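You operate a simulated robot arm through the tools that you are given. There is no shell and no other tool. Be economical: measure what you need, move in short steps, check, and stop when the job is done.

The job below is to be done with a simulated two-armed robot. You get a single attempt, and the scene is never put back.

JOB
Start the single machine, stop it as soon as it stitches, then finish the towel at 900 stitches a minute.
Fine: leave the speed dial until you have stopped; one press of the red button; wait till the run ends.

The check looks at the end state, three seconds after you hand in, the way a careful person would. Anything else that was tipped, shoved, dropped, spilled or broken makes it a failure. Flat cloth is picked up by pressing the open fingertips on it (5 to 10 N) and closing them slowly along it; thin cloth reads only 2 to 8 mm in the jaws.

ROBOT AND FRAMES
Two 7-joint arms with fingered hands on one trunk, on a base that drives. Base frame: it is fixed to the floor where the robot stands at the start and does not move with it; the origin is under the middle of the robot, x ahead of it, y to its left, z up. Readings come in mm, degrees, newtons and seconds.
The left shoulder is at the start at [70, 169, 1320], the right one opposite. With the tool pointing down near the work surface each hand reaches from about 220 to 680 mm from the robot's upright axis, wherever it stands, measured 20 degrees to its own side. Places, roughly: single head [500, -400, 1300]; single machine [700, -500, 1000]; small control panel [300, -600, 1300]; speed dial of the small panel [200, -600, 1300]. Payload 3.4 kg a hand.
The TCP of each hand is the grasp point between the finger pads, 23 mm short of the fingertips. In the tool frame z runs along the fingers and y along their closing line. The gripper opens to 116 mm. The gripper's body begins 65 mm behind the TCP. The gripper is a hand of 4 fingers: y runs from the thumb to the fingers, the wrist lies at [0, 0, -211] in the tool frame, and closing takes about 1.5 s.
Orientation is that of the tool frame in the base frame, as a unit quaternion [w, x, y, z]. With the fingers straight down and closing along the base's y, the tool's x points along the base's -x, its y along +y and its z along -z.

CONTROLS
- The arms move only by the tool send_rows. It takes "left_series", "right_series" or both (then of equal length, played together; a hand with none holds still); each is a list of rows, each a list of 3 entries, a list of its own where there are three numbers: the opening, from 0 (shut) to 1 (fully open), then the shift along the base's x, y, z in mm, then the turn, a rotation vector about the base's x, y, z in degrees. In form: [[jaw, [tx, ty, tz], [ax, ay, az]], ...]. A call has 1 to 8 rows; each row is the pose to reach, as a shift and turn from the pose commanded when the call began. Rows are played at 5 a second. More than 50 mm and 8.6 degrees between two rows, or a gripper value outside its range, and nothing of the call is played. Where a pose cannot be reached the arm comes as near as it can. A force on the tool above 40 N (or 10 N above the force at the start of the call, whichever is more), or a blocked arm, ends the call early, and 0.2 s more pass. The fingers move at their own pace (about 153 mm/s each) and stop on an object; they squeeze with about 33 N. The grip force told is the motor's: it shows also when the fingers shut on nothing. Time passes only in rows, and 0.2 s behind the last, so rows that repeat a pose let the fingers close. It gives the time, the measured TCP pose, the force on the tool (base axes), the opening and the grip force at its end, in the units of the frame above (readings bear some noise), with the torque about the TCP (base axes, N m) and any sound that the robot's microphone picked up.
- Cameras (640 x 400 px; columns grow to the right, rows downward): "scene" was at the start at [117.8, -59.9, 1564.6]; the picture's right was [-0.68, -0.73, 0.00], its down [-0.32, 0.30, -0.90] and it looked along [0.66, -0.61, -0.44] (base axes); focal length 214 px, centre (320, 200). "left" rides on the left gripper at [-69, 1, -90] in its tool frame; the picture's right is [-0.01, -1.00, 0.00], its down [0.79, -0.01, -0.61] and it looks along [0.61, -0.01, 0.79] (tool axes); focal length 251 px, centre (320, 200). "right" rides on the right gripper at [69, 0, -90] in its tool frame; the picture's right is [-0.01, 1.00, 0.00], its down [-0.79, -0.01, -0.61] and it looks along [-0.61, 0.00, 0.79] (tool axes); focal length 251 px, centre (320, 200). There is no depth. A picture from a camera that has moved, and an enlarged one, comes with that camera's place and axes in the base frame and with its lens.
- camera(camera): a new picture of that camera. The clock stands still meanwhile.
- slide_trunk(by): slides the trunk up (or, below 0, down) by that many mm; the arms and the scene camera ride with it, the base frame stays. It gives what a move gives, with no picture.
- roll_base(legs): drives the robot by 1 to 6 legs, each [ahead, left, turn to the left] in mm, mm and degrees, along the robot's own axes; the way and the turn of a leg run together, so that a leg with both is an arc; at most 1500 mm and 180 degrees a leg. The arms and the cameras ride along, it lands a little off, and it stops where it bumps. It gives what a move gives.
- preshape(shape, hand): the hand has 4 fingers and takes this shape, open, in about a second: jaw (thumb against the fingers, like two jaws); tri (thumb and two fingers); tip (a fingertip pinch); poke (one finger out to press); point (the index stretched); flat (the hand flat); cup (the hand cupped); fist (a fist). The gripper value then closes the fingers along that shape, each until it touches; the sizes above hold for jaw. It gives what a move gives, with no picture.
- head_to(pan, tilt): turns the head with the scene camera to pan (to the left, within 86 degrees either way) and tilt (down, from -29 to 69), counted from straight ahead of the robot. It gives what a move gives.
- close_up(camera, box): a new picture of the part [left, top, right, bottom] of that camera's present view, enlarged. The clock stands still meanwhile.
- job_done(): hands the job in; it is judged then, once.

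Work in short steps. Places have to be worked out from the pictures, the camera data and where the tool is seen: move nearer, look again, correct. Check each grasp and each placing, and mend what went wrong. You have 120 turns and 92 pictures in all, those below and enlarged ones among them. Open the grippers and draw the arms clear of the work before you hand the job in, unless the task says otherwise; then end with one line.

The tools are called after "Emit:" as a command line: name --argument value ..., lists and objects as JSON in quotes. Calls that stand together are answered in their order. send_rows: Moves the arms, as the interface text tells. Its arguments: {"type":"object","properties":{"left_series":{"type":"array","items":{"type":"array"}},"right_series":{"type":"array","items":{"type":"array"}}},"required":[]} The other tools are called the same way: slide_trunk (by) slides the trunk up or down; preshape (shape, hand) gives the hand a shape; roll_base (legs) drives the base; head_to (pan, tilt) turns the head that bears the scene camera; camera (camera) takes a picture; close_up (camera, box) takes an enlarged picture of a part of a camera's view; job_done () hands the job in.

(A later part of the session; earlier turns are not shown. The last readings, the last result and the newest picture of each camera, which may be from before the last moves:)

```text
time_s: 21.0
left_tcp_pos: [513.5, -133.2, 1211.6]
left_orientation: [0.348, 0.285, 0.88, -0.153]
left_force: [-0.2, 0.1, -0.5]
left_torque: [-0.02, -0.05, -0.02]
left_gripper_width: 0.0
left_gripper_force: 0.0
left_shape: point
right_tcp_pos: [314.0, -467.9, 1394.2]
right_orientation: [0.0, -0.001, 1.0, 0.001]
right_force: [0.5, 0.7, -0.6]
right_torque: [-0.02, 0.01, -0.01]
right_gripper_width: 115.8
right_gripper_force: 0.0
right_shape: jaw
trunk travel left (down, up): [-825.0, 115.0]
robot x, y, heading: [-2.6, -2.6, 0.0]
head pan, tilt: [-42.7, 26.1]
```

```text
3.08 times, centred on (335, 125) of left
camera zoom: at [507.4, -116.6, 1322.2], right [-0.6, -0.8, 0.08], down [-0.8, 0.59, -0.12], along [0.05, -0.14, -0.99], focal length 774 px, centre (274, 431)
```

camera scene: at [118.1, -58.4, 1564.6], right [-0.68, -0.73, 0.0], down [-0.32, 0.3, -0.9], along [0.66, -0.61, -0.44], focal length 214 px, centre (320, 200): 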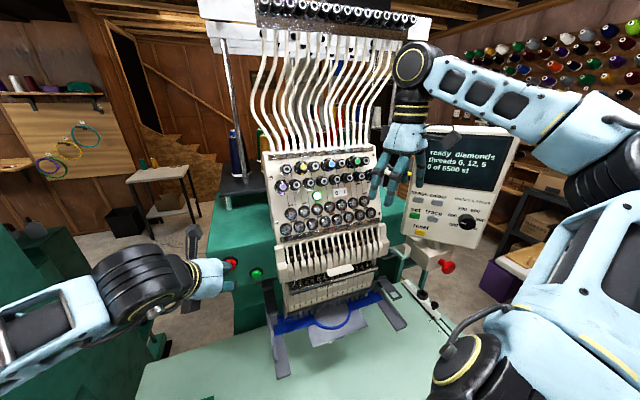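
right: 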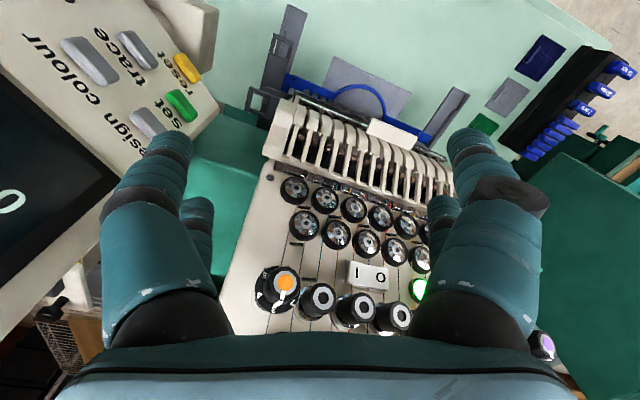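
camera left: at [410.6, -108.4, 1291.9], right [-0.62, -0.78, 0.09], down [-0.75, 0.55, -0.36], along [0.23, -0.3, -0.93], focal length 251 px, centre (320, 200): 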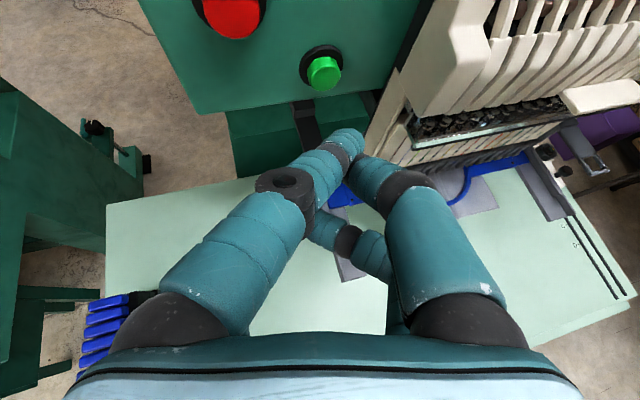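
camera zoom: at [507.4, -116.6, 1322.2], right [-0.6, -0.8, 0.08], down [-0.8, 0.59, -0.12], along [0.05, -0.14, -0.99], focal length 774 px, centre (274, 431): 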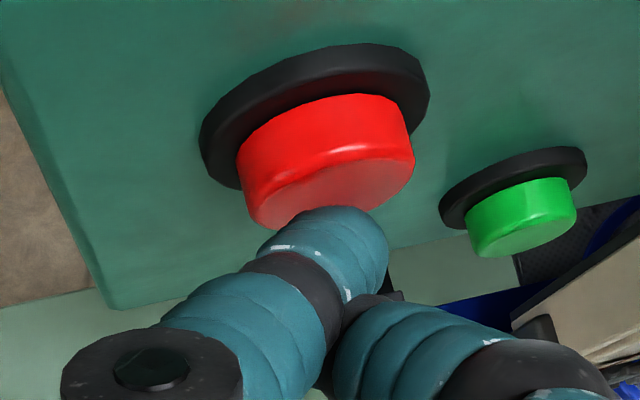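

It is sewing, at 250 stitches. The fingertip lies on red's axis, so I press it once now and release.

Emit:
send_rows --left_series '[[1, [9, -2, 3], [0, 0, 0]], [1, [16, -4, 3], [0, 0, 0]], [1, [21, -6, 3], [0, 0, 0]], [1, [-12, 4, 3], [0, 0, 0]], [1, [-30, 10, 3], [0, 0, 0]]]'

Emit:
close_up --camera "scene" --box '[390, 120, 520, 250]'

```text
time_s: 22.2
left_tcp_pos: [484.7, -123.0, 1215.9]
left_orientation: [0.348, 0.284, 0.88, -0.154]
left_force: [-0.4, 1.2, -0.4]
left_torque: [0.01, 0.01, 0.05]
left_gripper_width: 0.2
left_gripper_force: 0.0
left_shape: point
right_tcp_pos: [314.2, -470.2, 1395.3]
right_orientation: [0.001, -0.001, 1.0, 0.0]
right_force: [-0.2, 0.5, 0.8]
right_torque: [0.02, 0.02, 0.01]
right_gripper_width: 116.0
right_gripper_force: 0.0
right_shape: jaw
trunk travel left (down, up): [-825.0, 115.0]
robot x, y, heading: [-1.0, -0.2, -0.2]
head pan, tilt: [-42.7, 26.1]
heard: click
```

```text
3.08 times, centred on (455, 185) of scene
camera zoom: at [115.1, -58.5, 1564.9], right [-0.68, -0.73, 0.0], down [-0.32, 0.3, -0.9], along [0.66, -0.61, -0.44], focal length 660 px, centre (-95, 246)
```

zoom: 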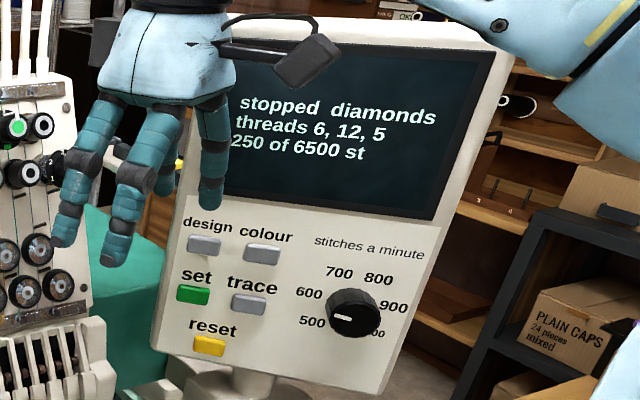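

Stopped at 250 stitches with one red press. Next is the dial, now at 500. It faces about (-0.47, 0.88), and the right arm would be too folded there, so I want to drive the base back and left. I look left for obstacles first.

Emit:
head_to --pan 60 --tilt 40

Emit:
camera --camera "scene"

```text
time_s: 24.0
left_tcp_pos: [486.3, -124.8, 1215.5]
left_orientation: [0.347, 0.283, 0.881, -0.153]
left_force: [0.9, -0.1, 0.1]
left_torque: [0.0, 0.0, 0.01]
left_gripper_width: 0.3
left_gripper_force: 0.0
left_shape: point
right_tcp_pos: [315.3, -471.8, 1393.5]
right_orientation: [0.0, -0.001, 1.0, 0.0]
right_force: [-0.5, -0.2, -0.4]
right_torque: [0.04, 0.02, 0.02]
right_gripper_width: 115.9
right_gripper_force: 0.1
right_shape: jaw
trunk travel left (down, up): [-825.0, 115.0]
robot x, y, heading: [-2.0, 0.3, -0.2]
head pan, tilt: [60.0, 40.0]
```

```text
53 pictures are left
camera scene: at [92.3, 76.4, 1543.2], right [0.87, -0.5, 0.0], down [-0.32, -0.56, -0.77], along [0.38, 0.66, -0.64], focal length 214 px, centre (320, 200)
```

scene: 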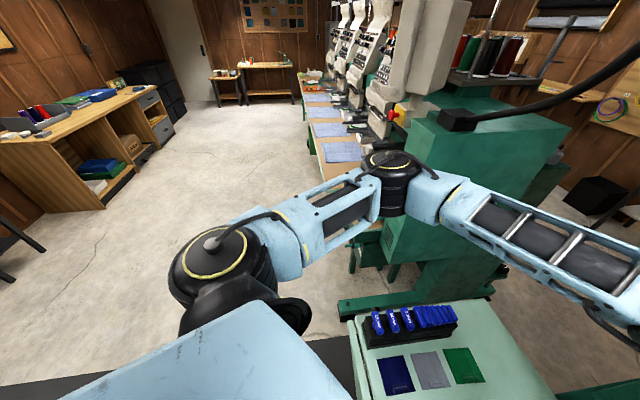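

The floor to the left is open, and the green machine sits further ahead than the left elbow will pass. I drive slightly back and left.

Emit:
roll_base --legs '[[-60, 170, 0]]'

Emit:
head_to --pan -60 --tilt 24

Emit:
camera --camera "scene"

Emit:
camera --camera "right"

```text
time_s: 25.5
left_tcp_pos: [426.9, 40.6, 1214.5]
left_orientation: [0.346, 0.283, 0.882, -0.151]
left_force: [-0.4, -0.6, 0.3]
left_torque: [0.04, 0.04, -0.03]
left_gripper_width: 0.0
left_gripper_force: 0.1
left_shape: point
right_tcp_pos: [258.0, -308.7, 1392.1]
right_orientation: [-0.001, -0.001, 1.0, 0.002]
right_force: [0.0, 0.0, 0.5]
right_torque: [0.0, 0.03, 0.0]
right_gripper_width: 115.8
right_gripper_force: 0.2
right_shape: jaw
trunk travel left (down, up): [-825.0, 115.0]
robot x, y, heading: [-58.8, 168.5, 0.1]
head pan, tilt: [60.0, 40.0]
```

```text
time_s: 27.5
left_tcp_pos: [425.3, 43.3, 1213.3]
left_orientation: [0.348, 0.283, 0.881, -0.153]
left_force: [0.2, 0.2, 0.2]
left_torque: [-0.02, 0.01, -0.02]
left_gripper_width: 0.0
left_gripper_force: 0.1
left_shape: point
right_tcp_pos: [256.8, -303.9, 1392.9]
right_orientation: [0.0, -0.002, 1.0, 0.0]
right_force: [-0.4, 0.9, 0.0]
right_torque: [0.02, 0.0, 0.0]
right_gripper_width: 115.9
right_gripper_force: 0.0
right_shape: jaw
trunk travel left (down, up): [-825.0, 115.0]
robot x, y, heading: [-62.4, 164.1, 0.2]
head pan, tilt: [-60.0, 24.0]
```

```text
52 pictures are left
camera scene: at [36.0, 89.6, 1568.1], right [-0.86, -0.5, 0.0], down [-0.2, 0.35, -0.91], along [0.46, -0.79, -0.41], focal length 214 px, centre (320, 200)
```

scene: 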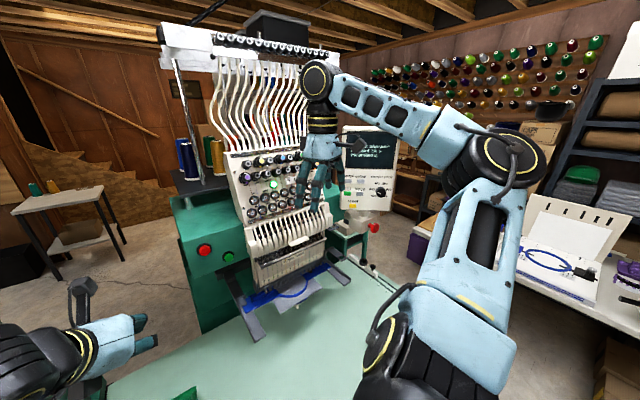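

```text
51 pictures are left
camera right: at [186.6, -303.6, 1483.2], right [0.01, 1.0, 0.0], down [0.79, -0.01, 0.61], along [0.61, 0.0, -0.79], focal length 251 px, centre (320, 200)
```

right: 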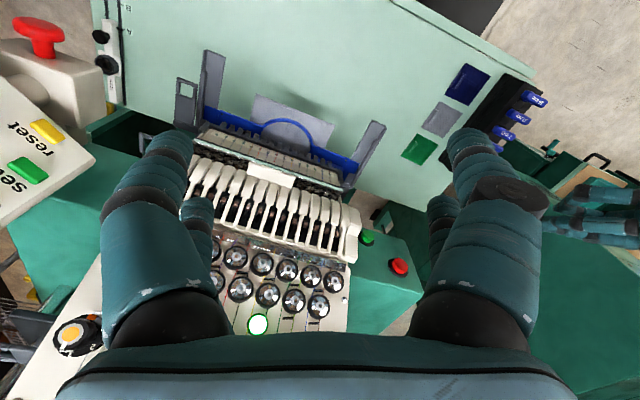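

From the two scene views the dial comes out near [194, -568, 1310]. I take an enlarged view of the panel to refine its place and normal.

Emit:
close_up --camera "scene" --box '[325, 120, 415, 220]'

```text
4.00 times, centred on (370, 170) of scene
camera zoom: at [36.0, 89.6, 1568.1], right [-0.86, -0.5, 0.0], down [-0.2, 0.35, -0.91], along [0.46, -0.79, -0.41], focal length 858 px, centre (120, 320)
```

zoom: 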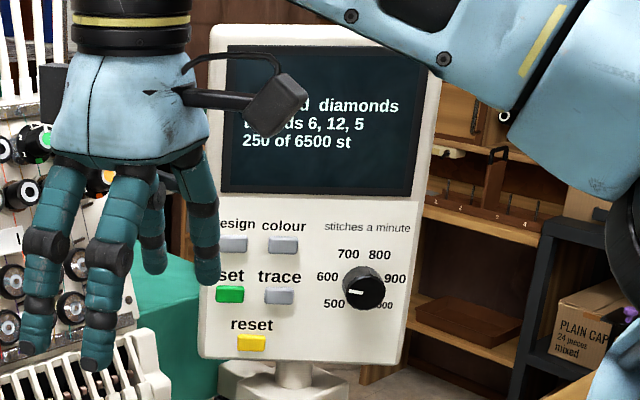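

The panel is upright with its inward direction about (0.43, -0.90, 0), and the knob is roughly 36 mm wide. I swing the right hand up to point at it from a distance.

Emit:
send_rows --right_series '[[1, [-5, -10, -5], [-8, 0, 0]], [1, [-10, -20, -10], [-16, 0, 0]], [1, [-15, -35, -15], [-24, 0, 0]], [1, [-20, -50, -20], [-32, 0, 0]], [1, [-25, -65, -25], [-40, 0, 0]], [1, [-30, -80, -30], [-48, 0, 0]], [1, [-35, -95, -40], [-56, 0, 0]], [1, [-40, -110, -50], [-64, 0, 0]]]'

Emit:
send_rows --right_series '[[1, [-5, -8, -5], [-8, 0, 0]], [1, [-10, -16, -10], [-16, 0, 0]], [1, [-15, -24, -15], [-24, 0, 0]], [1, [-20, -30, -20], [-26, 0, 0]], [1, [-20, -30, -20], [-26, 0, 0]]]'

Emit:
send_rows --right_series '[[1, [-10, -5, 0], [0, 0, 8]], [1, [-20, -10, -5], [0, 0, 16]], [1, [-30, -15, -8], [0, 0, 24]], [1, [-36, -20, -12], [0, 0, 25.5]], [1, [-36, -20, -12], [0, 0, 25.5]]]'

Emit:
camera --camera "right"

Emit:
camera --camera "scene"

```text
time_s: 29.3
left_tcp_pos: [427.3, 42.9, 1213.9]
left_orientation: [0.348, 0.283, 0.881, -0.152]
left_force: [-0.1, -0.4, -0.1]
left_torque: [0.0, 0.01, -0.01]
left_gripper_width: 0.0
left_gripper_force: 0.2
left_shape: point
right_tcp_pos: [215.8, -416.2, 1343.2]
right_orientation: [0.0, -0.001, 0.847, -0.531]
right_force: [0.4, 0.3, 0.4]
right_torque: [-0.01, 0.0, 0.01]
right_gripper_width: 116.0
right_gripper_force: 0.2
right_shape: jaw
trunk travel left (down, up): [-825.0, 115.0]
robot x, y, heading: [-59.1, 168.5, 0.1]
head pan, tilt: [-60.0, 24.0]
```

```text
time_s: 30.5
left_tcp_pos: [425.8, 43.2, 1213.9]
left_orientation: [0.347, 0.283, 0.881, -0.153]
left_force: [0.0, 0.6, -0.7]
left_torque: [-0.04, 0.0, -0.01]
left_gripper_width: 0.0
left_gripper_force: 0.0
left_shape: point
right_tcp_pos: [194.9, -442.9, 1324.0]
right_orientation: [-0.002, -0.001, 0.707, -0.707]
right_force: [-0.2, 0.4, -0.1]
right_torque: [0.01, -0.02, 0.01]
right_gripper_width: 115.8
right_gripper_force: 0.1
right_shape: jaw
trunk travel left (down, up): [-825.0, 115.0]
robot x, y, heading: [-61.9, 164.8, 0.3]
head pan, tilt: [-60.0, 24.0]
```

```text
time_s: 31.7
left_tcp_pos: [427.5, 44.6, 1213.9]
left_orientation: [0.348, 0.283, 0.881, -0.153]
left_force: [-0.2, 0.4, 1.1]
left_torque: [0.01, -0.02, 0.04]
left_gripper_width: 0.2
left_gripper_force: 0.0
left_shape: point
right_tcp_pos: [191.9, -476.2, 1311.6]
right_orientation: [0.151, -0.154, 0.691, -0.69]
right_force: [0.0, 0.1, 0.5]
right_torque: [0.02, -0.02, 0.01]
right_gripper_width: 115.7
right_gripper_force: 0.1
right_shape: jaw
right hand out of reach, approached as far as the arm can: row 1, 2, 3, 4, 5
trunk travel left (down, up): [-825.0, 115.0]
robot x, y, heading: [-60.3, 167.0, 0.2]
head pan, tilt: [-60.0, 24.0]
```

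```text
49 pictures are left
camera right: at [89.1, -424.0, 1312.9], right [0.0, 0.0, -1.0], down [0.47, 0.88, 0.0], along [0.88, -0.47, 0.0], focal length 251 px, centre (320, 200)
```

right: 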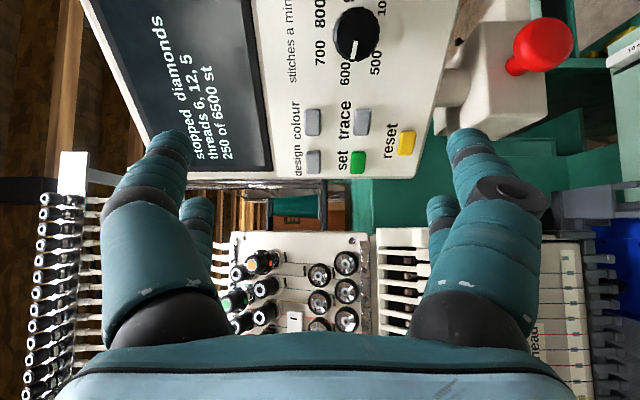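

```text
48 pictures are left
camera scene: at [36.7, 90.4, 1568.1], right [-0.86, -0.5, 0.0], down [-0.2, 0.35, -0.91], along [0.46, -0.79, -0.41], focal length 214 px, centre (320, 200)
```

scene: 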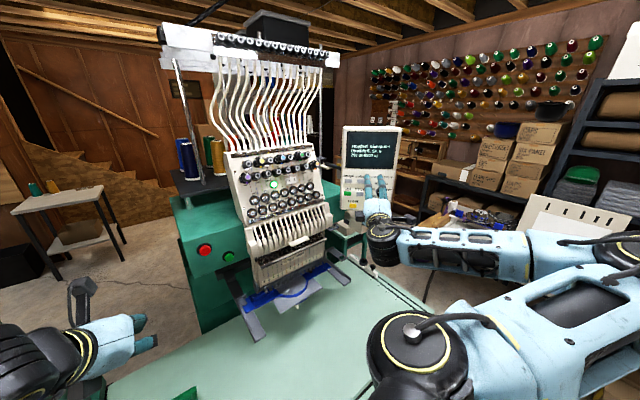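

The right camera sees the dial. Together with the earlier scene ray it lies near [207, -640, 1282], about 56 mm to the panel's right of the hand's axis. I shift across and approach to about 90 mm.

Emit:
send_rows --right_series '[[1, [-20, -15, -10], [0, 0, 0]], [1, [-40, -25, -20], [0, 0, 0]], [1, [-45, -40, -30], [0, 0, 0]], [1, [-35, -60, -30], [0, 0, 0]], [1, [-24, -83, -30], [0, 0, 0]], [1, [-24, -83, -30], [0, 0, 0]]]'

Emit:
camera --camera "right"

Emit:
close_up --camera "scene" --box '[325, 130, 425, 230]'

```text
time_s: 33.1
left_tcp_pos: [426.0, 42.3, 1213.6]
left_orientation: [0.348, 0.285, 0.88, -0.153]
left_force: [0.1, -0.7, 0.9]
left_torque: [0.03, 0.0, -0.02]
left_gripper_width: 0.0
left_gripper_force: 0.0
left_shape: point
right_tcp_pos: [165.3, -557.8, 1280.9]
right_orientation: [0.155, -0.157, 0.69, -0.689]
right_force: [0.5, 0.5, 0.4]
right_torque: [0.01, 0.0, -0.01]
right_gripper_width: 116.1
right_gripper_force: 0.0
right_shape: jaw
right hand out of reach, approached as far as the arm can: row 1, 2, 3, 4
trunk travel left (down, up): [-825.0, 115.0]
robot x, y, heading: [-59.3, 166.0, 0.2]
head pan, tilt: [-60.0, 24.0]
```

```text
47 pictures are left
camera right: at [63.3, -507.3, 1281.3], right [0.01, 0.0, -1.0], down [0.46, 0.89, 0.01], along [0.89, -0.46, 0.0], focal length 251 px, centre (320, 200)
```

right: 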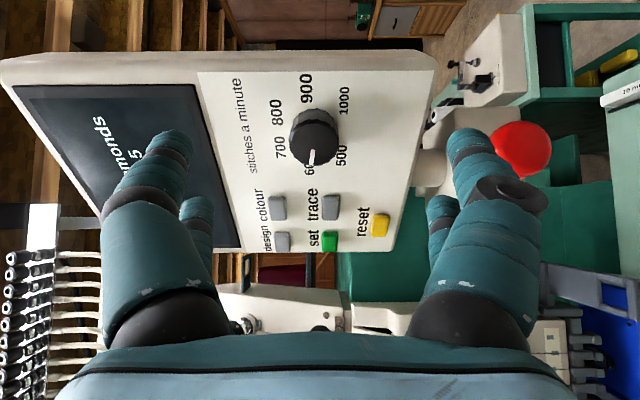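

```text
4.00 times, centred on (375, 180) of scene
camera zoom: at [35.0, 89.1, 1568.1], right [-0.86, -0.5, 0.0], down [-0.2, 0.35, -0.91], along [0.46, -0.79, -0.41], focal length 858 px, centre (100, 280)
```

zoom: 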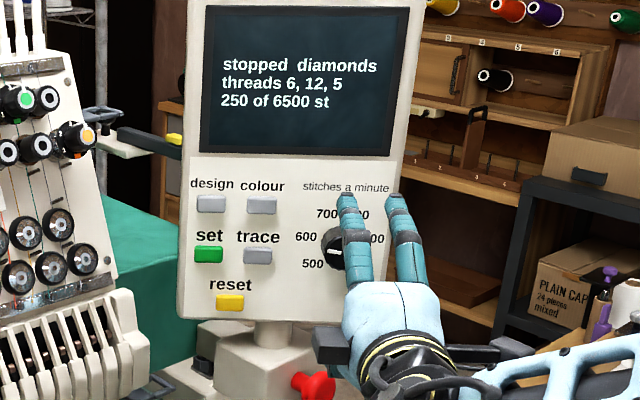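

Now aligned: the knob is 87 mm ahead on the axis. I enlarge the dial to read its pointer and scale.

Emit:
close_up --camera "right" --box '[240, 60, 380, 200]'

```text
2.86 times, centred on (310, 130) of right
camera zoom: at [63.3, -507.3, 1281.3], right [0.01, 0.0, -1.0], down [0.46, 0.89, 0.01], along [0.89, -0.46, 0.0], focal length 718 px, centre (349, 400)
```

zoom: 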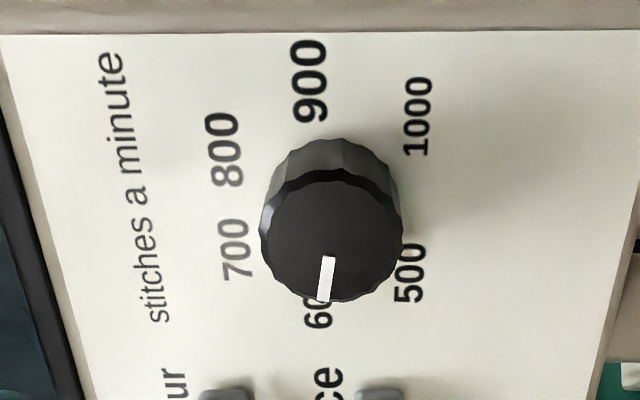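

The pointer is at 600 and the marks are about 54° apart, so 900 is about 162° clockwise. I pre-roll the right hand anticlockwise at the stand-off to gain turning range.

Emit:
send_rows --right_series '[[1, [0, 0, 0], [-3.44, 7.22, 0]], [1, [0, 0, 0], [-6.88, 14.43, 0]], [1, [0, 0, 0], [-10.3, 21.6, 0]], [1, [0, 0, 0], [-13.8, 28.9, 0]], [1, [0, 0, 0], [-17.2, 36.1, 0]], [1, [0, 0, 0], [-20.6, 43.3, 0]], [1, [0, 0, 0], [-24.1, 50.5, 0]], [1, [0, 0, 0], [-27.5, 57.7, 0]]]'

Emit:
send_rows --right_series '[[1, [0, 0, 0], [-3.44, 7.22, 0]], [1, [0, 0, 0], [-6.88, 14.43, 0]], [1, [0, 0, 0], [-6.88, 14.43, 0]]]'

Emit:
camera --camera "right"

```text
time_s: 34.9
left_tcp_pos: [425.9, 42.9, 1214.7]
left_orientation: [0.348, 0.283, 0.881, -0.153]
left_force: [-1.2, -0.9, -0.6]
left_torque: [-0.02, 0.02, 0.01]
left_gripper_width: 0.1
left_gripper_force: 0.1
left_shape: point
right_tcp_pos: [166.9, -559.2, 1282.2]
right_orientation: [0.234, 0.499, -0.501, 0.667]
right_force: [0.0, 0.6, -0.8]
right_torque: [0.01, -0.02, 0.02]
right_gripper_width: 115.9
right_gripper_force: 0.1
right_shape: jaw
trunk travel left (down, up): [-825.0, 115.0]
robot x, y, heading: [-61.4, 163.8, 0.3]
head pan, tilt: [-60.0, 24.0]
```

```text
time_s: 35.7
left_tcp_pos: [426.8, 43.5, 1213.4]
left_orientation: [0.348, 0.283, 0.881, -0.152]
left_force: [-0.2, -0.8, -0.3]
left_torque: [0.0, 0.0, -0.02]
left_gripper_width: 0.0
left_gripper_force: 0.1
left_shape: point
right_tcp_pos: [165.7, -558.5, 1282.6]
right_orientation: [0.325, 0.564, -0.427, 0.628]
right_force: [-0.4, -0.9, 0.6]
right_torque: [-0.03, -0.01, -0.02]
right_gripper_width: 115.8
right_gripper_force: 0.0
right_shape: jaw
trunk travel left (down, up): [-825.0, 115.0]
robot x, y, heading: [-58.9, 165.2, 0.1]
head pan, tilt: [-60.0, 24.0]
```

```text
44 pictures are left
camera right: at [115.1, -483.2, 1351.2], right [-0.89, -0.42, -0.18], down [-0.13, 0.61, -0.78], along [0.44, -0.67, -0.6], focal length 251 px, centre (320, 200)
```

right: 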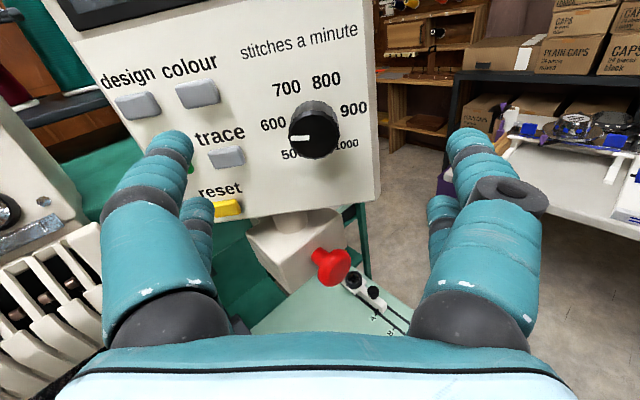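

The roll of -80° was reached. I narrow the jaws to clear the trace button and take an enlarged view to check centring.

Emit:
send_rows --right_series '[[0.6, [0, 0, 0], [0, 0, 0]], [0.6, [0, 0, 0], [0, 0, 0]]]'

Emit:
close_up --camera "right" --box '[230, 60, 410, 240]'

```text
time_s: 36.3
left_tcp_pos: [424.8, 43.1, 1213.0]
left_orientation: [0.347, 0.283, 0.881, -0.153]
left_force: [-0.7, 0.7, -0.1]
left_torque: [0.02, 0.0, 0.01]
left_gripper_width: 0.1
left_gripper_force: 0.1
left_shape: point
right_tcp_pos: [165.5, -558.6, 1283.5]
right_orientation: [0.325, 0.563, -0.428, 0.627]
right_force: [-0.9, -0.7, 0.5]
right_torque: [0.02, -0.04, -0.02]
right_gripper_width: 70.1
right_gripper_force: 0.0
right_shape: jaw
trunk travel left (down, up): [-825.0, 115.0]
robot x, y, heading: [-60.8, 166.4, 0.2]
head pan, tilt: [-60.0, 24.0]
```

```text
2.22 times, centred on (320, 150) of right
camera zoom: at [115.0, -483.2, 1351.2], right [-0.89, -0.42, -0.18], down [-0.13, 0.61, -0.78], along [0.44, -0.67, -0.6], focal length 559 px, centre (320, 311)
```

zoom: 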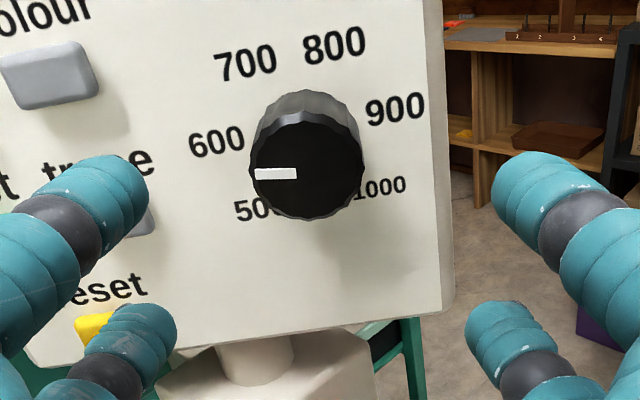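

The knob sits about 4 mm left of the hand's axis. I correct that and advance about 60 mm along the axis with the jaws at 70 mm.

Emit:
send_rows --right_series '[[0.6, [12, -14, 0], [0, 0, 0]], [0.6, [20, -30, 0], [0, 0, 0]], [0.6, [26, -43, 0], [0, 0, 0]], [0.6, [29.5, -52.5, 0], [0, 0, 0]], [0.6, [29.5, -52.5, 0], [0, 0, 0]]]'

Emit:
camera --camera "right"

Emit:
close_up --camera "scene" --box '[325, 130, 425, 230]'

```text
time_s: 37.5
left_tcp_pos: [426.8, 43.1, 1213.4]
left_orientation: [0.347, 0.283, 0.881, -0.152]
left_force: [-0.1, 0.2, -0.6]
left_torque: [-0.02, 0.01, 0.01]
left_gripper_width: 0.0
left_gripper_force: 0.0
left_shape: point
right_tcp_pos: [194.9, -610.4, 1281.0]
right_orientation: [0.324, 0.564, -0.427, 0.628]
right_force: [-0.5, 0.5, 0.6]
right_torque: [0.02, -0.03, -0.01]
right_gripper_width: 70.1
right_gripper_force: 0.1
right_shape: jaw
trunk travel left (down, up): [-825.0, 115.0]
robot x, y, heading: [-61.0, 170.4, -0.3]
head pan, tilt: [-60.0, 24.0]
```

```text
42 pictures are left
camera right: at [144.5, -535.4, 1349.8], right [-0.89, -0.42, -0.18], down [-0.13, 0.61, -0.78], along [0.44, -0.67, -0.6], focal length 251 px, centre (320, 200)
```

right: 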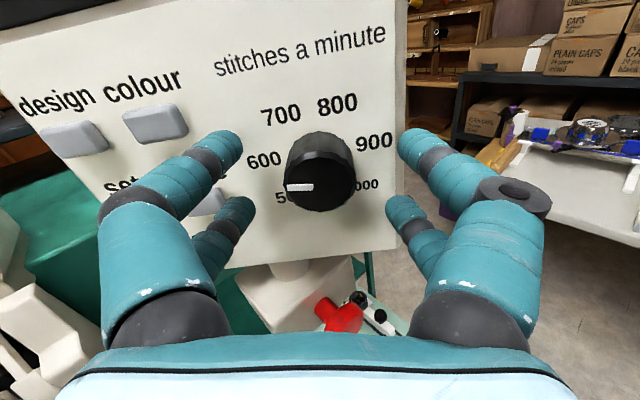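

```text
4.00 times, centred on (375, 180) of scene
camera zoom: at [35.9, 89.5, 1568.1], right [-0.86, -0.5, 0.0], down [-0.2, 0.35, -0.91], along [0.46, -0.79, -0.41], focal length 858 px, centre (100, 280)
```

zoom: 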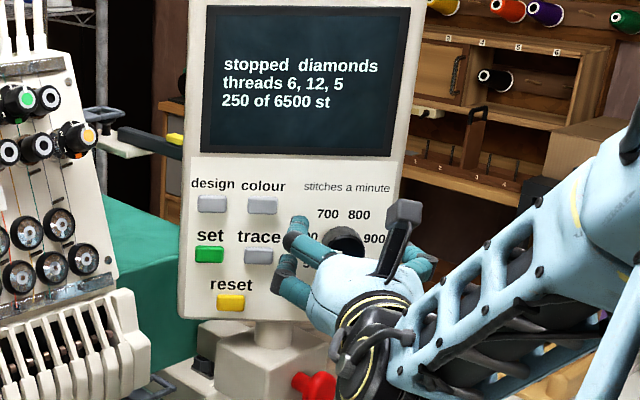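

The knob sits centred between the four fingers with about 5 mm to spare at the panel. I close on it.

Emit:
send_rows --right_series '[[0.4, [0, 0, 0], [0, 0, 0]], [0.3, [0, 0, 0], [0, 0, 0]], [0.2, [0, 0, 0], [0, 0, 0]], [0.1, [0, 0, 0], [0, 0, 0]], [0, [0, 0, 0], [0, 0, 0]]]'

Emit:
camera --camera "right"

```text
time_s: 38.7
left_tcp_pos: [426.3, 41.7, 1214.7]
left_orientation: [0.348, 0.284, 0.88, -0.154]
left_force: [-0.7, -0.3, 0.3]
left_torque: [0.01, -0.01, -0.01]
left_gripper_width: 0.0
left_gripper_force: 0.1
left_shape: point
right_tcp_pos: [194.8, -611.7, 1282.0]
right_orientation: [0.325, 0.563, -0.428, 0.628]
right_force: [-0.7, -2.6, 1.0]
right_torque: [-0.05, 0.01, -0.03]
right_gripper_width: 10.1
right_gripper_force: 32.5
right_shape: jaw
trunk travel left (down, up): [-825.0, 115.0]
robot x, y, heading: [-61.0, 164.8, -0.2]
head pan, tilt: [-60.0, 24.0]
```

```text
40 pictures are left
camera right: at [144.3, -535.8, 1349.9], right [-0.89, -0.42, -0.18], down [-0.13, 0.61, -0.78], along [0.44, -0.67, -0.6], focal length 251 px, centre (320, 200)
```

right: 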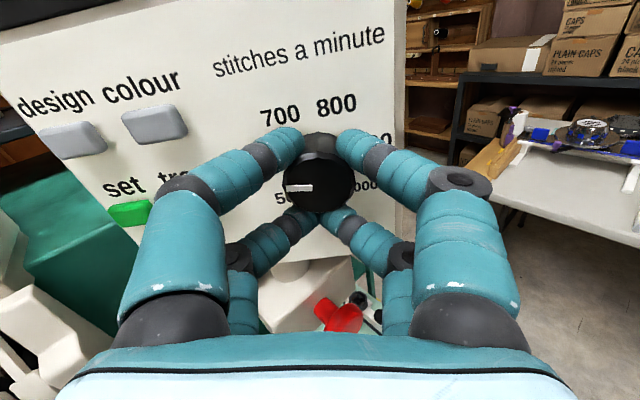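

The four fingers hold the knob at 32 N. I turn it clockwise by 64° and look.

Emit:
send_rows --right_series '[[0, [0, 0, 0], [3.44, -7.22, 0]], [0, [0, 0, 0], [6.88, -14.43, 0]], [0, [0, 0, 0], [10.3, -21.6, 0]], [0, [0, 0, 0], [13.8, -28.9, 0]], [0, [0, 0, 0], [17.2, -36.1, 0]], [0, [0, 0, 0], [20.6, -43.3, 0]], [0, [0, 0, 0], [24.1, -50.5, 0]], [0, [0, 0, 0], [27.5, -57.7, 0]]]'

Emit:
camera --camera "right"

```text
time_s: 40.5
left_tcp_pos: [427.7, 44.1, 1213.9]
left_orientation: [0.346, 0.283, 0.881, -0.153]
left_force: [-0.5, -0.2, -0.5]
left_torque: [0.01, 0.02, -0.01]
left_gripper_width: 0.0
left_gripper_force: 0.1
left_shape: point
right_tcp_pos: [198.0, -610.0, 1283.3]
right_orientation: [-0.057, 0.252, -0.661, 0.704]
right_force: [5.7, 0.9, 3.9]
right_torque: [-0.06, 0.03, 0.03]
right_gripper_width: 10.0
right_gripper_force: 32.6
right_shape: jaw
trunk travel left (down, up): [-825.0, 115.0]
robot x, y, heading: [-60.5, 166.4, 0.2]
head pan, tilt: [-60.0, 24.0]
```

```text
39 pictures are left
camera right: at [98.1, -557.9, 1302.5], right [-0.24, -0.12, -0.96], down [0.43, 0.88, -0.21], along [0.87, -0.47, -0.16], focal length 251 px, centre (320, 200)
```

right: 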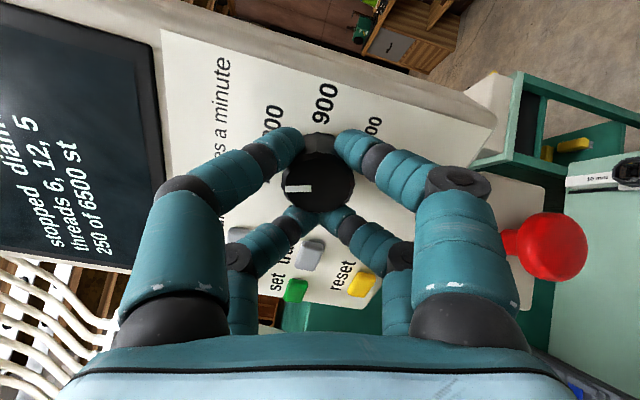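

The knob turned with the hand without slipping. I turn another 64°.

Emit:
send_rows --right_series '[[0, [0, 0, 0], [3.44, -7.22, 0]], [0, [0, 0, 0], [6.88, -14.43, 0]], [0, [0, 0, 0], [10.3, -21.6, 0]], [0, [0, 0, 0], [13.8, -28.9, 0]], [0, [0, 0, 0], [17.2, -36.1, 0]], [0, [0, 0, 0], [20.6, -43.3, 0]], [0, [0, 0, 0], [24.1, -50.5, 0]], [0, [0, 0, 0], [27.5, -57.7, 0]]]'

Emit:
camera --camera "right"

```text
time_s: 42.3
left_tcp_pos: [428.2, 45.6, 1214.7]
left_orientation: [0.348, 0.283, 0.88, -0.154]
left_force: [0.8, 0.7, -0.9]
left_torque: [0.02, 0.0, 0.02]
left_gripper_width: 0.0
left_gripper_force: 0.0
left_shape: point
right_tcp_pos: [198.1, -609.0, 1286.3]
right_orientation: [0.422, 0.136, 0.692, -0.569]
right_force: [12.9, -13.0, 29.1]
right_torque: [-0.5, -0.11, 0.05]
right_gripper_width: 9.4
right_gripper_force: 33.4
right_shape: jaw
trunk travel left (down, up): [-825.0, 115.0]
robot x, y, heading: [-58.4, 165.3, -0.0]
head pan, tilt: [-60.0, 24.0]
```

```text
38 pictures are left
camera right: at [116.9, -548.4, 1234.7], right [0.67, 0.32, -0.67], down [0.22, 0.78, 0.59], along [0.71, -0.54, 0.46], focal length 251 px, centre (320, 200)
```

right: 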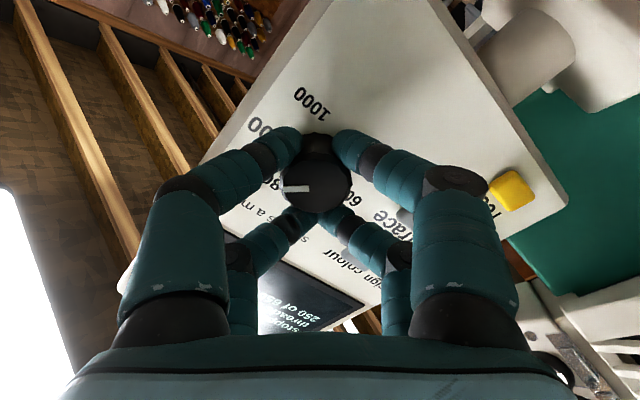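

Side force has built up to 29 N because the hand is slightly off the knob's axis. I give way 5 mm upward and turn a further 17°.

Emit:
send_rows --right_series '[[0, [1, -1, 3], [0, 0, 0]], [0, [2, -2, 5], [0, 0, 0]], [0, [2, -2, 6], [3.44, -7.22, 0]], [0, [2, -2, 6], [7.3, -15.3, 0]]]'

Emit:
close_up --camera "right" --box '[220, 70, 420, 270]'

```text
refused: row 4 steps farther than a row can; nothing moved
```

```text
2.00 times, centred on (320, 170) of right
camera zoom: at [116.9, -548.4, 1234.7], right [0.67, 0.32, -0.67], down [0.22, 0.78, 0.59], along [0.71, -0.54, 0.46], focal length 503 px, centre (320, 260)
```

zoom: 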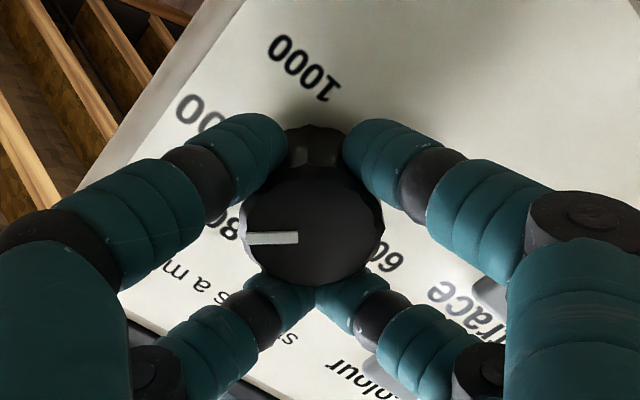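

One row's step was a bit too big. I resend it with smaller steps.

Emit:
send_rows --right_series '[[0, [1, -1, 3], [0, 0, 0]], [0, [2, -2, 5], [0, 0, 0]], [0, [2, -2, 6], [3.44, -7.22, 0]], [0, [2, -2, 6], [6.88, -14.43, 0]]]'

```text
time_s: 43.3
left_tcp_pos: [425.5, 45.3, 1214.4]
left_orientation: [0.347, 0.284, 0.881, -0.153]
left_force: [0.3, 0.1, 0.2]
left_torque: [-0.03, -0.03, 0.01]
left_gripper_width: 0.0
left_gripper_force: 0.2
left_shape: point
right_tcp_pos: [198.0, -611.3, 1288.5]
right_orientation: [0.497, 0.232, 0.67, -0.501]
right_force: [-3.1, 11.8, -11.3]
right_torque: [0.15, 0.09, 0.01]
right_gripper_width: 9.3
right_gripper_force: 33.0
right_shape: jaw
trunk travel left (down, up): [-825.0, 115.0]
robot x, y, heading: [-60.5, 166.8, 0.2]
head pan, tilt: [-60.0, 24.0]
```

The hand has turned 144° so far, and the relief overshot slightly. I take 2 mm back and turn the last 18°.

Emit:
send_rows --right_series '[[0, [0, 1, -2], [0, 0, 0]], [0, [0, 1, -2], [2.6, -5.4, 0]], [0, [0, 1, -1], [5.2, -10.8, 0]], [0, [0, 1, -1], [7.8, -16.3, 0]], [0, [0, 1, -1], [7.8, -16.3, 0]]]'

Emit:
camera --camera "right"

Emit:
close_up --camera "scene" --box '[325, 130, 425, 230]'

```text
time_s: 44.5
left_tcp_pos: [424.7, 45.2, 1215.3]
left_orientation: [0.347, 0.283, 0.881, -0.152]
left_force: [-0.3, 0.4, -0.6]
left_torque: [-0.03, 0.0, 0.0]
left_gripper_width: 0.1
left_gripper_force: 0.0
left_shape: point
right_tcp_pos: [197.1, -611.3, 1288.0]
right_orientation: [0.569, 0.335, 0.623, -0.419]
right_force: [-7.7, 16.7, -18.3]
right_torque: [0.33, 0.15, -0.02]
right_gripper_width: 9.4
right_gripper_force: 32.9
right_shape: jaw
trunk travel left (down, up): [-825.0, 115.0]
robot x, y, heading: [-62.2, 168.7, 0.5]
head pan, tilt: [-60.0, 24.0]
```

```text
36 pictures are left
camera right: at [148.7, -534.3, 1221.0], right [0.89, 0.43, -0.13], down [-0.17, 0.59, 0.79], along [0.41, -0.68, 0.6], focal length 251 px, centre (320, 200)
```

right: 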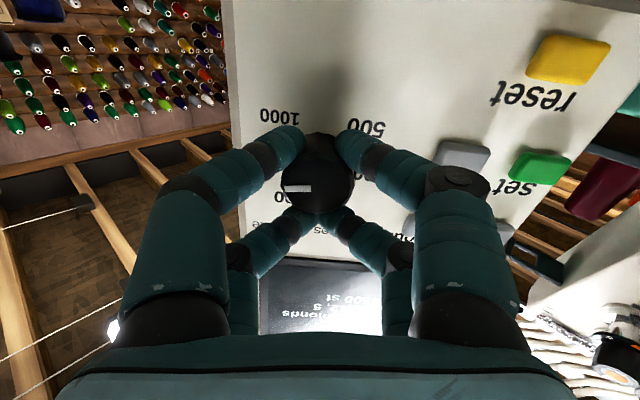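

```text
4.00 times, centred on (375, 180) of scene
camera zoom: at [34.3, 90.8, 1568.1], right [-0.86, -0.5, 0.0], down [-0.2, 0.35, -0.91], along [0.46, -0.79, -0.41], focal length 858 px, centre (100, 280)
```

zoom: 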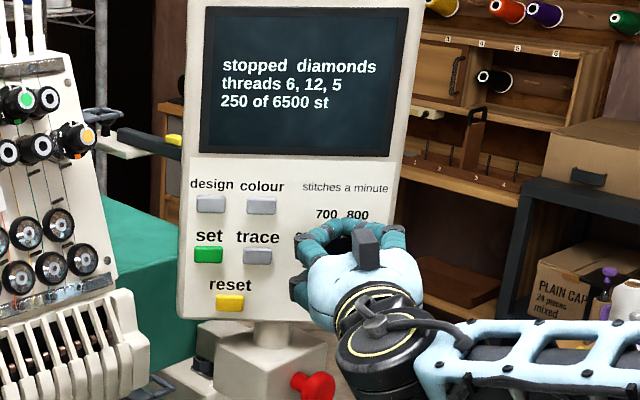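

The hand has turned 162° in total and the pointer looks toward 900. I ease the side force, open, back off about 60 mm, and read the dial.

Emit:
send_rows --right_series '[[0, [0, 1, -3], [0, 0, 0]], [0.3, [0, 1, -3], [0, 0, 0]], [0.6, [0, 1, -3], [0, 0, 0]], [0.6, [0, 1, -3], [0, 0, 0]], [0.6, [0, 1, -3], [0, 0, 0]], [0.6, [-8, 19, -3], [0, 0, 0]], [0.6, [-20, 46, -3], [0, 0, 0]], [0.6, [-26, 56, -3], [0, 0, 0]]]'

Emit:
camera --camera "right"

Emit:
close_up --camera "right" --box '[230, 60, 410, 240]'

```text
time_s: 46.3
left_tcp_pos: [425.1, 43.1, 1214.1]
left_orientation: [0.348, 0.283, 0.881, -0.153]
left_force: [-0.1, 0.9, 1.2]
left_torque: [-0.02, -0.03, 0.02]
left_gripper_width: 0.0
left_gripper_force: 0.1
left_shape: point
right_tcp_pos: [172.9, -556.7, 1287.1]
right_orientation: [0.57, 0.334, 0.623, -0.419]
right_force: [1.4, 0.9, -0.2]
right_torque: [0.02, -0.01, 0.02]
right_gripper_width: 68.8
right_gripper_force: 0.1
right_shape: jaw
trunk travel left (down, up): [-825.0, 115.0]
robot x, y, heading: [-63.6, 164.6, 0.3]
head pan, tilt: [-60.0, 24.0]
```

```text
34 pictures are left
camera right: at [123.8, -479.3, 1217.7], right [0.89, 0.43, -0.13], down [-0.17, 0.59, 0.79], along [0.42, -0.68, 0.6], focal length 251 px, centre (320, 200)
```

right: 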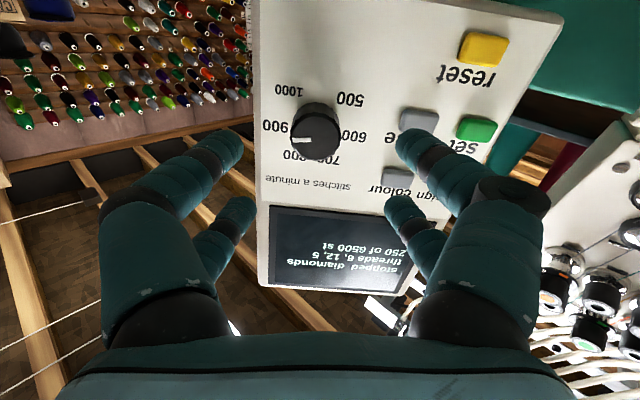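

```text
2.22 times, centred on (320, 150) of right
camera zoom: at [123.8, -479.3, 1217.7], right [0.89, 0.43, -0.13], down [-0.17, 0.59, 0.79], along [0.42, -0.68, 0.6], focal length 559 px, centre (320, 311)
```

zoom: 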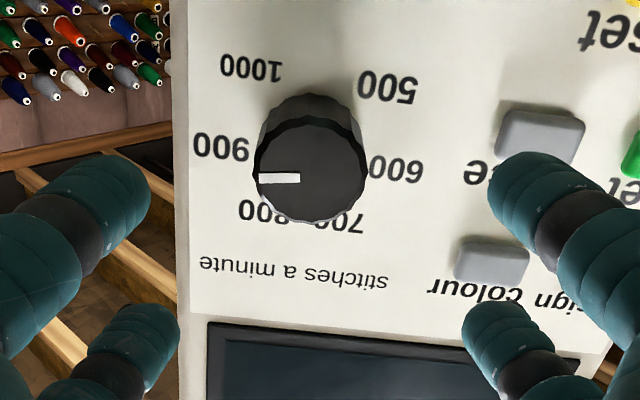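

The pointer now reads 900, matching that mark's 81° angle. I bring the right hand back to its original down-pointing pose by one fixed-axis turn while drawing away from the panel.

Emit:
send_rows --right_series '[[0.6, [2, 20, 4], [4.24, 5.77, 3.38]], [0.6, [6, 40, 10], [8.49, 11.54, 6.76]], [0.6, [12, 58, 18], [12.73, 17.31, 10.14]], [0.6, [18, 76, 28], [16.98, 23.08, 13.52]], [0.6, [26, 94, 38], [21.22, 28.85, 16.9]], [0.6, [34, 112, 50], [25.47, 34.62, 20.28]], [0.6, [42, 130, 60], [29.7, 40.4, 23.66]], [0.6, [50, 148, 70], [33.96, 46.16, 27.04]]]'

Emit:
send_rows --right_series '[[0.6, [6, 18, 9], [4.24, 5.77, 3.38]], [0.6, [12, 36, 18], [8.49, 11.54, 6.76]], [0.6, [18, 54, 26], [12.73, 17.31, 10.14]], [0.6, [25, 72, 34], [16.98, 23.08, 13.52]], [0.6, [32, 89, 40], [21.22, 28.85, 16.9]], [0.6, [32, 89, 40], [21.22, 28.85, 16.9]]]'

Emit:
camera --camera "scene"

```text
time_s: 48.1
left_tcp_pos: [427.7, 43.4, 1215.0]
left_orientation: [0.346, 0.284, 0.881, -0.154]
left_force: [0.8, 0.6, 0.7]
left_torque: [0.0, 0.02, 0.01]
left_gripper_width: 0.0
left_gripper_force: 0.1
left_shape: point
right_tcp_pos: [224.6, -407.7, 1354.9]
right_orientation: [0.244, 0.143, 0.942, -0.181]
right_force: [0.2, 0.2, 0.4]
right_torque: [-0.03, 0.0, -0.02]
right_gripper_width: 69.4
right_gripper_force: 0.1
right_shape: jaw
right hand out of reach, approached as far as the arm can: row 1, 2
trunk travel left (down, up): [-825.0, 115.0]
robot x, y, heading: [-60.0, 170.2, 0.1]
head pan, tilt: [-60.0, 24.0]
```

```text
time_s: 49.5
left_tcp_pos: [426.2, 43.5, 1213.1]
left_orientation: [0.348, 0.284, 0.881, -0.153]
left_force: [-1.0, -0.7, 0.3]
left_torque: [0.02, 0.06, -0.04]
left_gripper_width: 0.1
left_gripper_force: 0.1
left_shape: point
right_tcp_pos: [254.8, -319.5, 1394.5]
right_orientation: [-0.001, 0.0, 1.0, 0.002]
right_force: [0.5, -0.5, 0.1]
right_torque: [-0.02, 0.04, -0.03]
right_gripper_width: 69.3
right_gripper_force: 0.1
right_shape: jaw
trunk travel left (down, up): [-825.0, 115.0]
robot x, y, heading: [-58.5, 169.6, 0.2]
head pan, tilt: [-60.0, 24.0]
```

```text
32 pictures are left
camera scene: at [36.0, 88.8, 1568.0], right [-0.86, -0.5, 0.0], down [-0.2, 0.35, -0.91], along [0.46, -0.79, -0.41], focal length 214 px, centre (320, 200)
```

scene: 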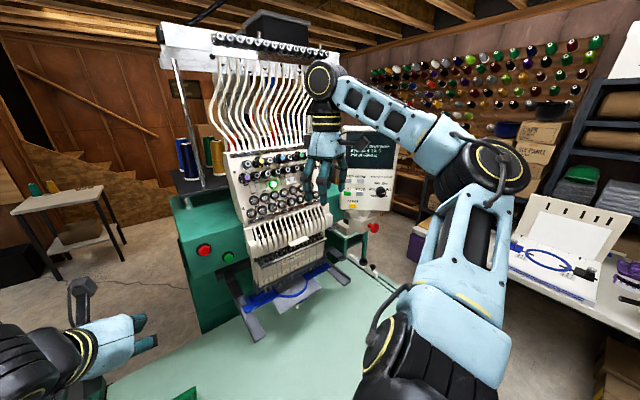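

The right hand is back in its safe pose. I nudge it a little left, then drive the base back by the reverse way, slightly short.

Emit:
send_rows --right_series '[[0.6, [-5, 15, 0], [0, 0, 0]], [0.6, [-10, 30, 0], [0, 0, 0]]]'

Emit:
roll_base --legs '[[50, -165, 0]]'

Emit:
head_to --pan -43 --tilt 26

Emit:
close_up --camera "left" --box '[220, 0, 470, 230]'

Emit:
camera --camera "scene"

```text
time_s: 50.1
left_tcp_pos: [426.3, 43.1, 1213.2]
left_orientation: [0.348, 0.283, 0.881, -0.152]
left_force: [-0.1, 0.1, -0.5]
left_torque: [-0.04, 0.01, -0.03]
left_gripper_width: 0.0
left_gripper_force: 0.1
left_shape: point
right_tcp_pos: [243.6, -289.4, 1394.0]
right_orientation: [-0.001, 0.0, 1.0, 0.0]
right_force: [0.2, -0.2, 0.6]
right_torque: [0.0, 0.0, 0.0]
right_gripper_width: 69.5
right_gripper_force: 0.1
right_shape: jaw
trunk travel left (down, up): [-825.0, 115.0]
robot x, y, heading: [-62.7, 163.9, -0.0]
head pan, tilt: [-60.0, 24.0]
```

```text
time_s: 51.6
left_tcp_pos: [476.5, -119.3, 1214.6]
left_orientation: [0.348, 0.282, 0.881, -0.152]
left_force: [0.0, 1.0, 0.6]
left_torque: [-0.02, -0.04, -0.05]
left_gripper_width: 0.0
left_gripper_force: 0.1
left_shape: point
right_tcp_pos: [295.1, -451.9, 1396.0]
right_orientation: [0.0, -0.001, 1.0, -0.001]
right_force: [0.1, -0.1, 0.0]
right_torque: [0.0, 0.0, 0.03]
right_gripper_width: 69.2
right_gripper_force: 0.1
right_shape: jaw
trunk travel left (down, up): [-825.0, 115.0]
robot x, y, heading: [-8.7, 1.4, 0.3]
head pan, tilt: [-60.0, 24.0]
```

```text
time_s: 52.4
left_tcp_pos: [477.8, -122.7, 1212.9]
left_orientation: [0.348, 0.282, 0.881, -0.152]
left_force: [-0.4, -0.6, -0.4]
left_torque: [0.0, -0.03, -0.01]
left_gripper_width: 0.0
left_gripper_force: 0.1
left_shape: point
right_tcp_pos: [297.2, -456.4, 1392.8]
right_orientation: [-0.001, -0.001, 1.0, 0.001]
right_force: [-0.6, -0.3, -0.3]
right_torque: [-0.03, 0.0, -0.02]
right_gripper_width: 69.4
right_gripper_force: 0.1
right_shape: jaw
trunk travel left (down, up): [-825.0, 115.0]
robot x, y, heading: [-7.5, -1.3, 0.1]
head pan, tilt: [-43.0, 26.0]
```

```text
1.74 times, centred on (345, 115) of left
camera zoom: at [470.7, -106.1, 1324.0], right [-0.6, -0.8, 0.08], down [-0.8, 0.59, -0.12], along [0.05, -0.14, -0.99], focal length 437 px, centre (276, 348)
```

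zoom: 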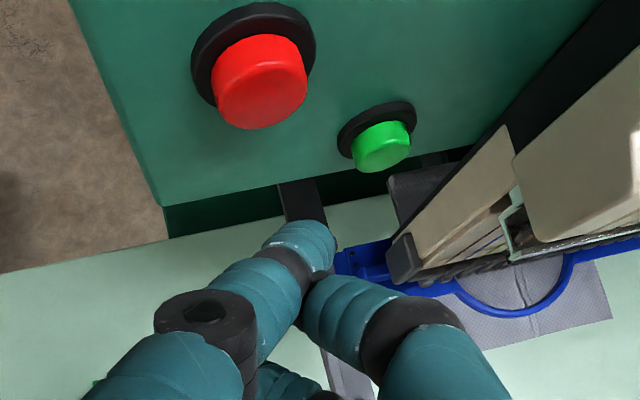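

```text
30 pictures are left
camera scene: at [108.4, -60.2, 1564.8], right [-0.68, -0.73, 0.0], down [-0.32, 0.3, -0.9], along [0.66, -0.61, -0.44], focal length 214 px, centre (320, 200)
```

scene: 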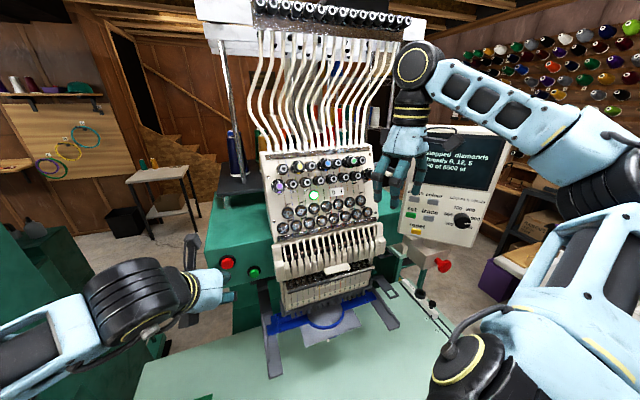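

The base is back within about 8 mm. I return the left fingertip to the proven green stand-off, TCP [494, -192, 1164].

Emit:
send_rows --left_series '[[1, [-5, -30, -20], [0, 0, 0]], [1, [0, -62, -42], [0, 0, 0]], [1, [8, -70, -48.5], [0, 0, 0]], [1, [14, -70, -48.5], [0, 0, 0]], [1, [14, -70, -48.5], [0, 0, 0]]]'

Emit:
close_up --camera "left" --box '[270, 60, 400, 190]'

Emit:
close_up --camera "scene" --box '[390, 120, 520, 250]'

```text
time_s: 53.6
left_tcp_pos: [492.6, -192.2, 1166.1]
left_orientation: [0.348, 0.282, 0.881, -0.152]
left_force: [0.2, 0.2, 0.1]
left_torque: [0.01, 0.0, 0.04]
left_gripper_width: 0.0
left_gripper_force: 0.0
left_shape: point
right_tcp_pos: [296.7, -455.1, 1392.2]
right_orientation: [-0.001, -0.001, 1.0, 0.001]
right_force: [-0.3, 0.7, -0.4]
right_torque: [0.01, 0.01, -0.03]
right_gripper_width: 69.4
right_gripper_force: 0.0
right_shape: jaw
trunk travel left (down, up): [-825.0, 115.0]
robot x, y, heading: [-9.4, -0.2, 0.0]
head pan, tilt: [-43.0, 26.0]
```

```text
3.08 times, centred on (335, 125) of left
camera zoom: at [484.6, -175.5, 1276.7], right [-0.6, -0.8, 0.08], down [-0.8, 0.59, -0.12], along [0.05, -0.14, -0.99], focal length 774 px, centre (274, 431)
```

zoom: 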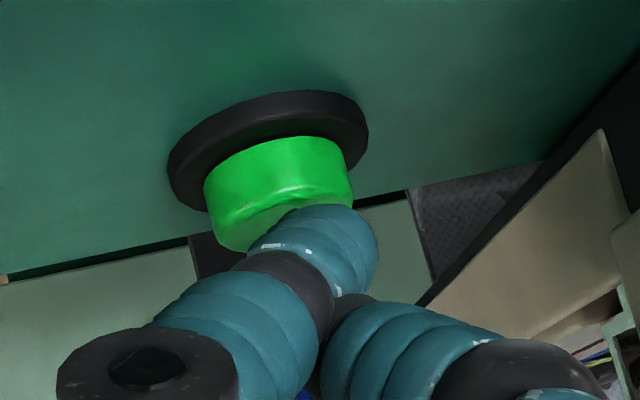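

```text
3.08 times, centred on (455, 185) of scene
camera zoom: at [108.1, -60.0, 1564.8], right [-0.68, -0.73, 0.0], down [-0.32, 0.3, -0.9], along [0.66, -0.61, -0.44], focal length 660 px, centre (-95, 246)
```

zoom: 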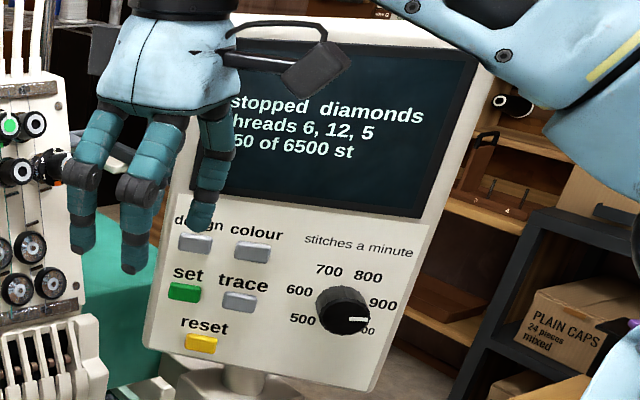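

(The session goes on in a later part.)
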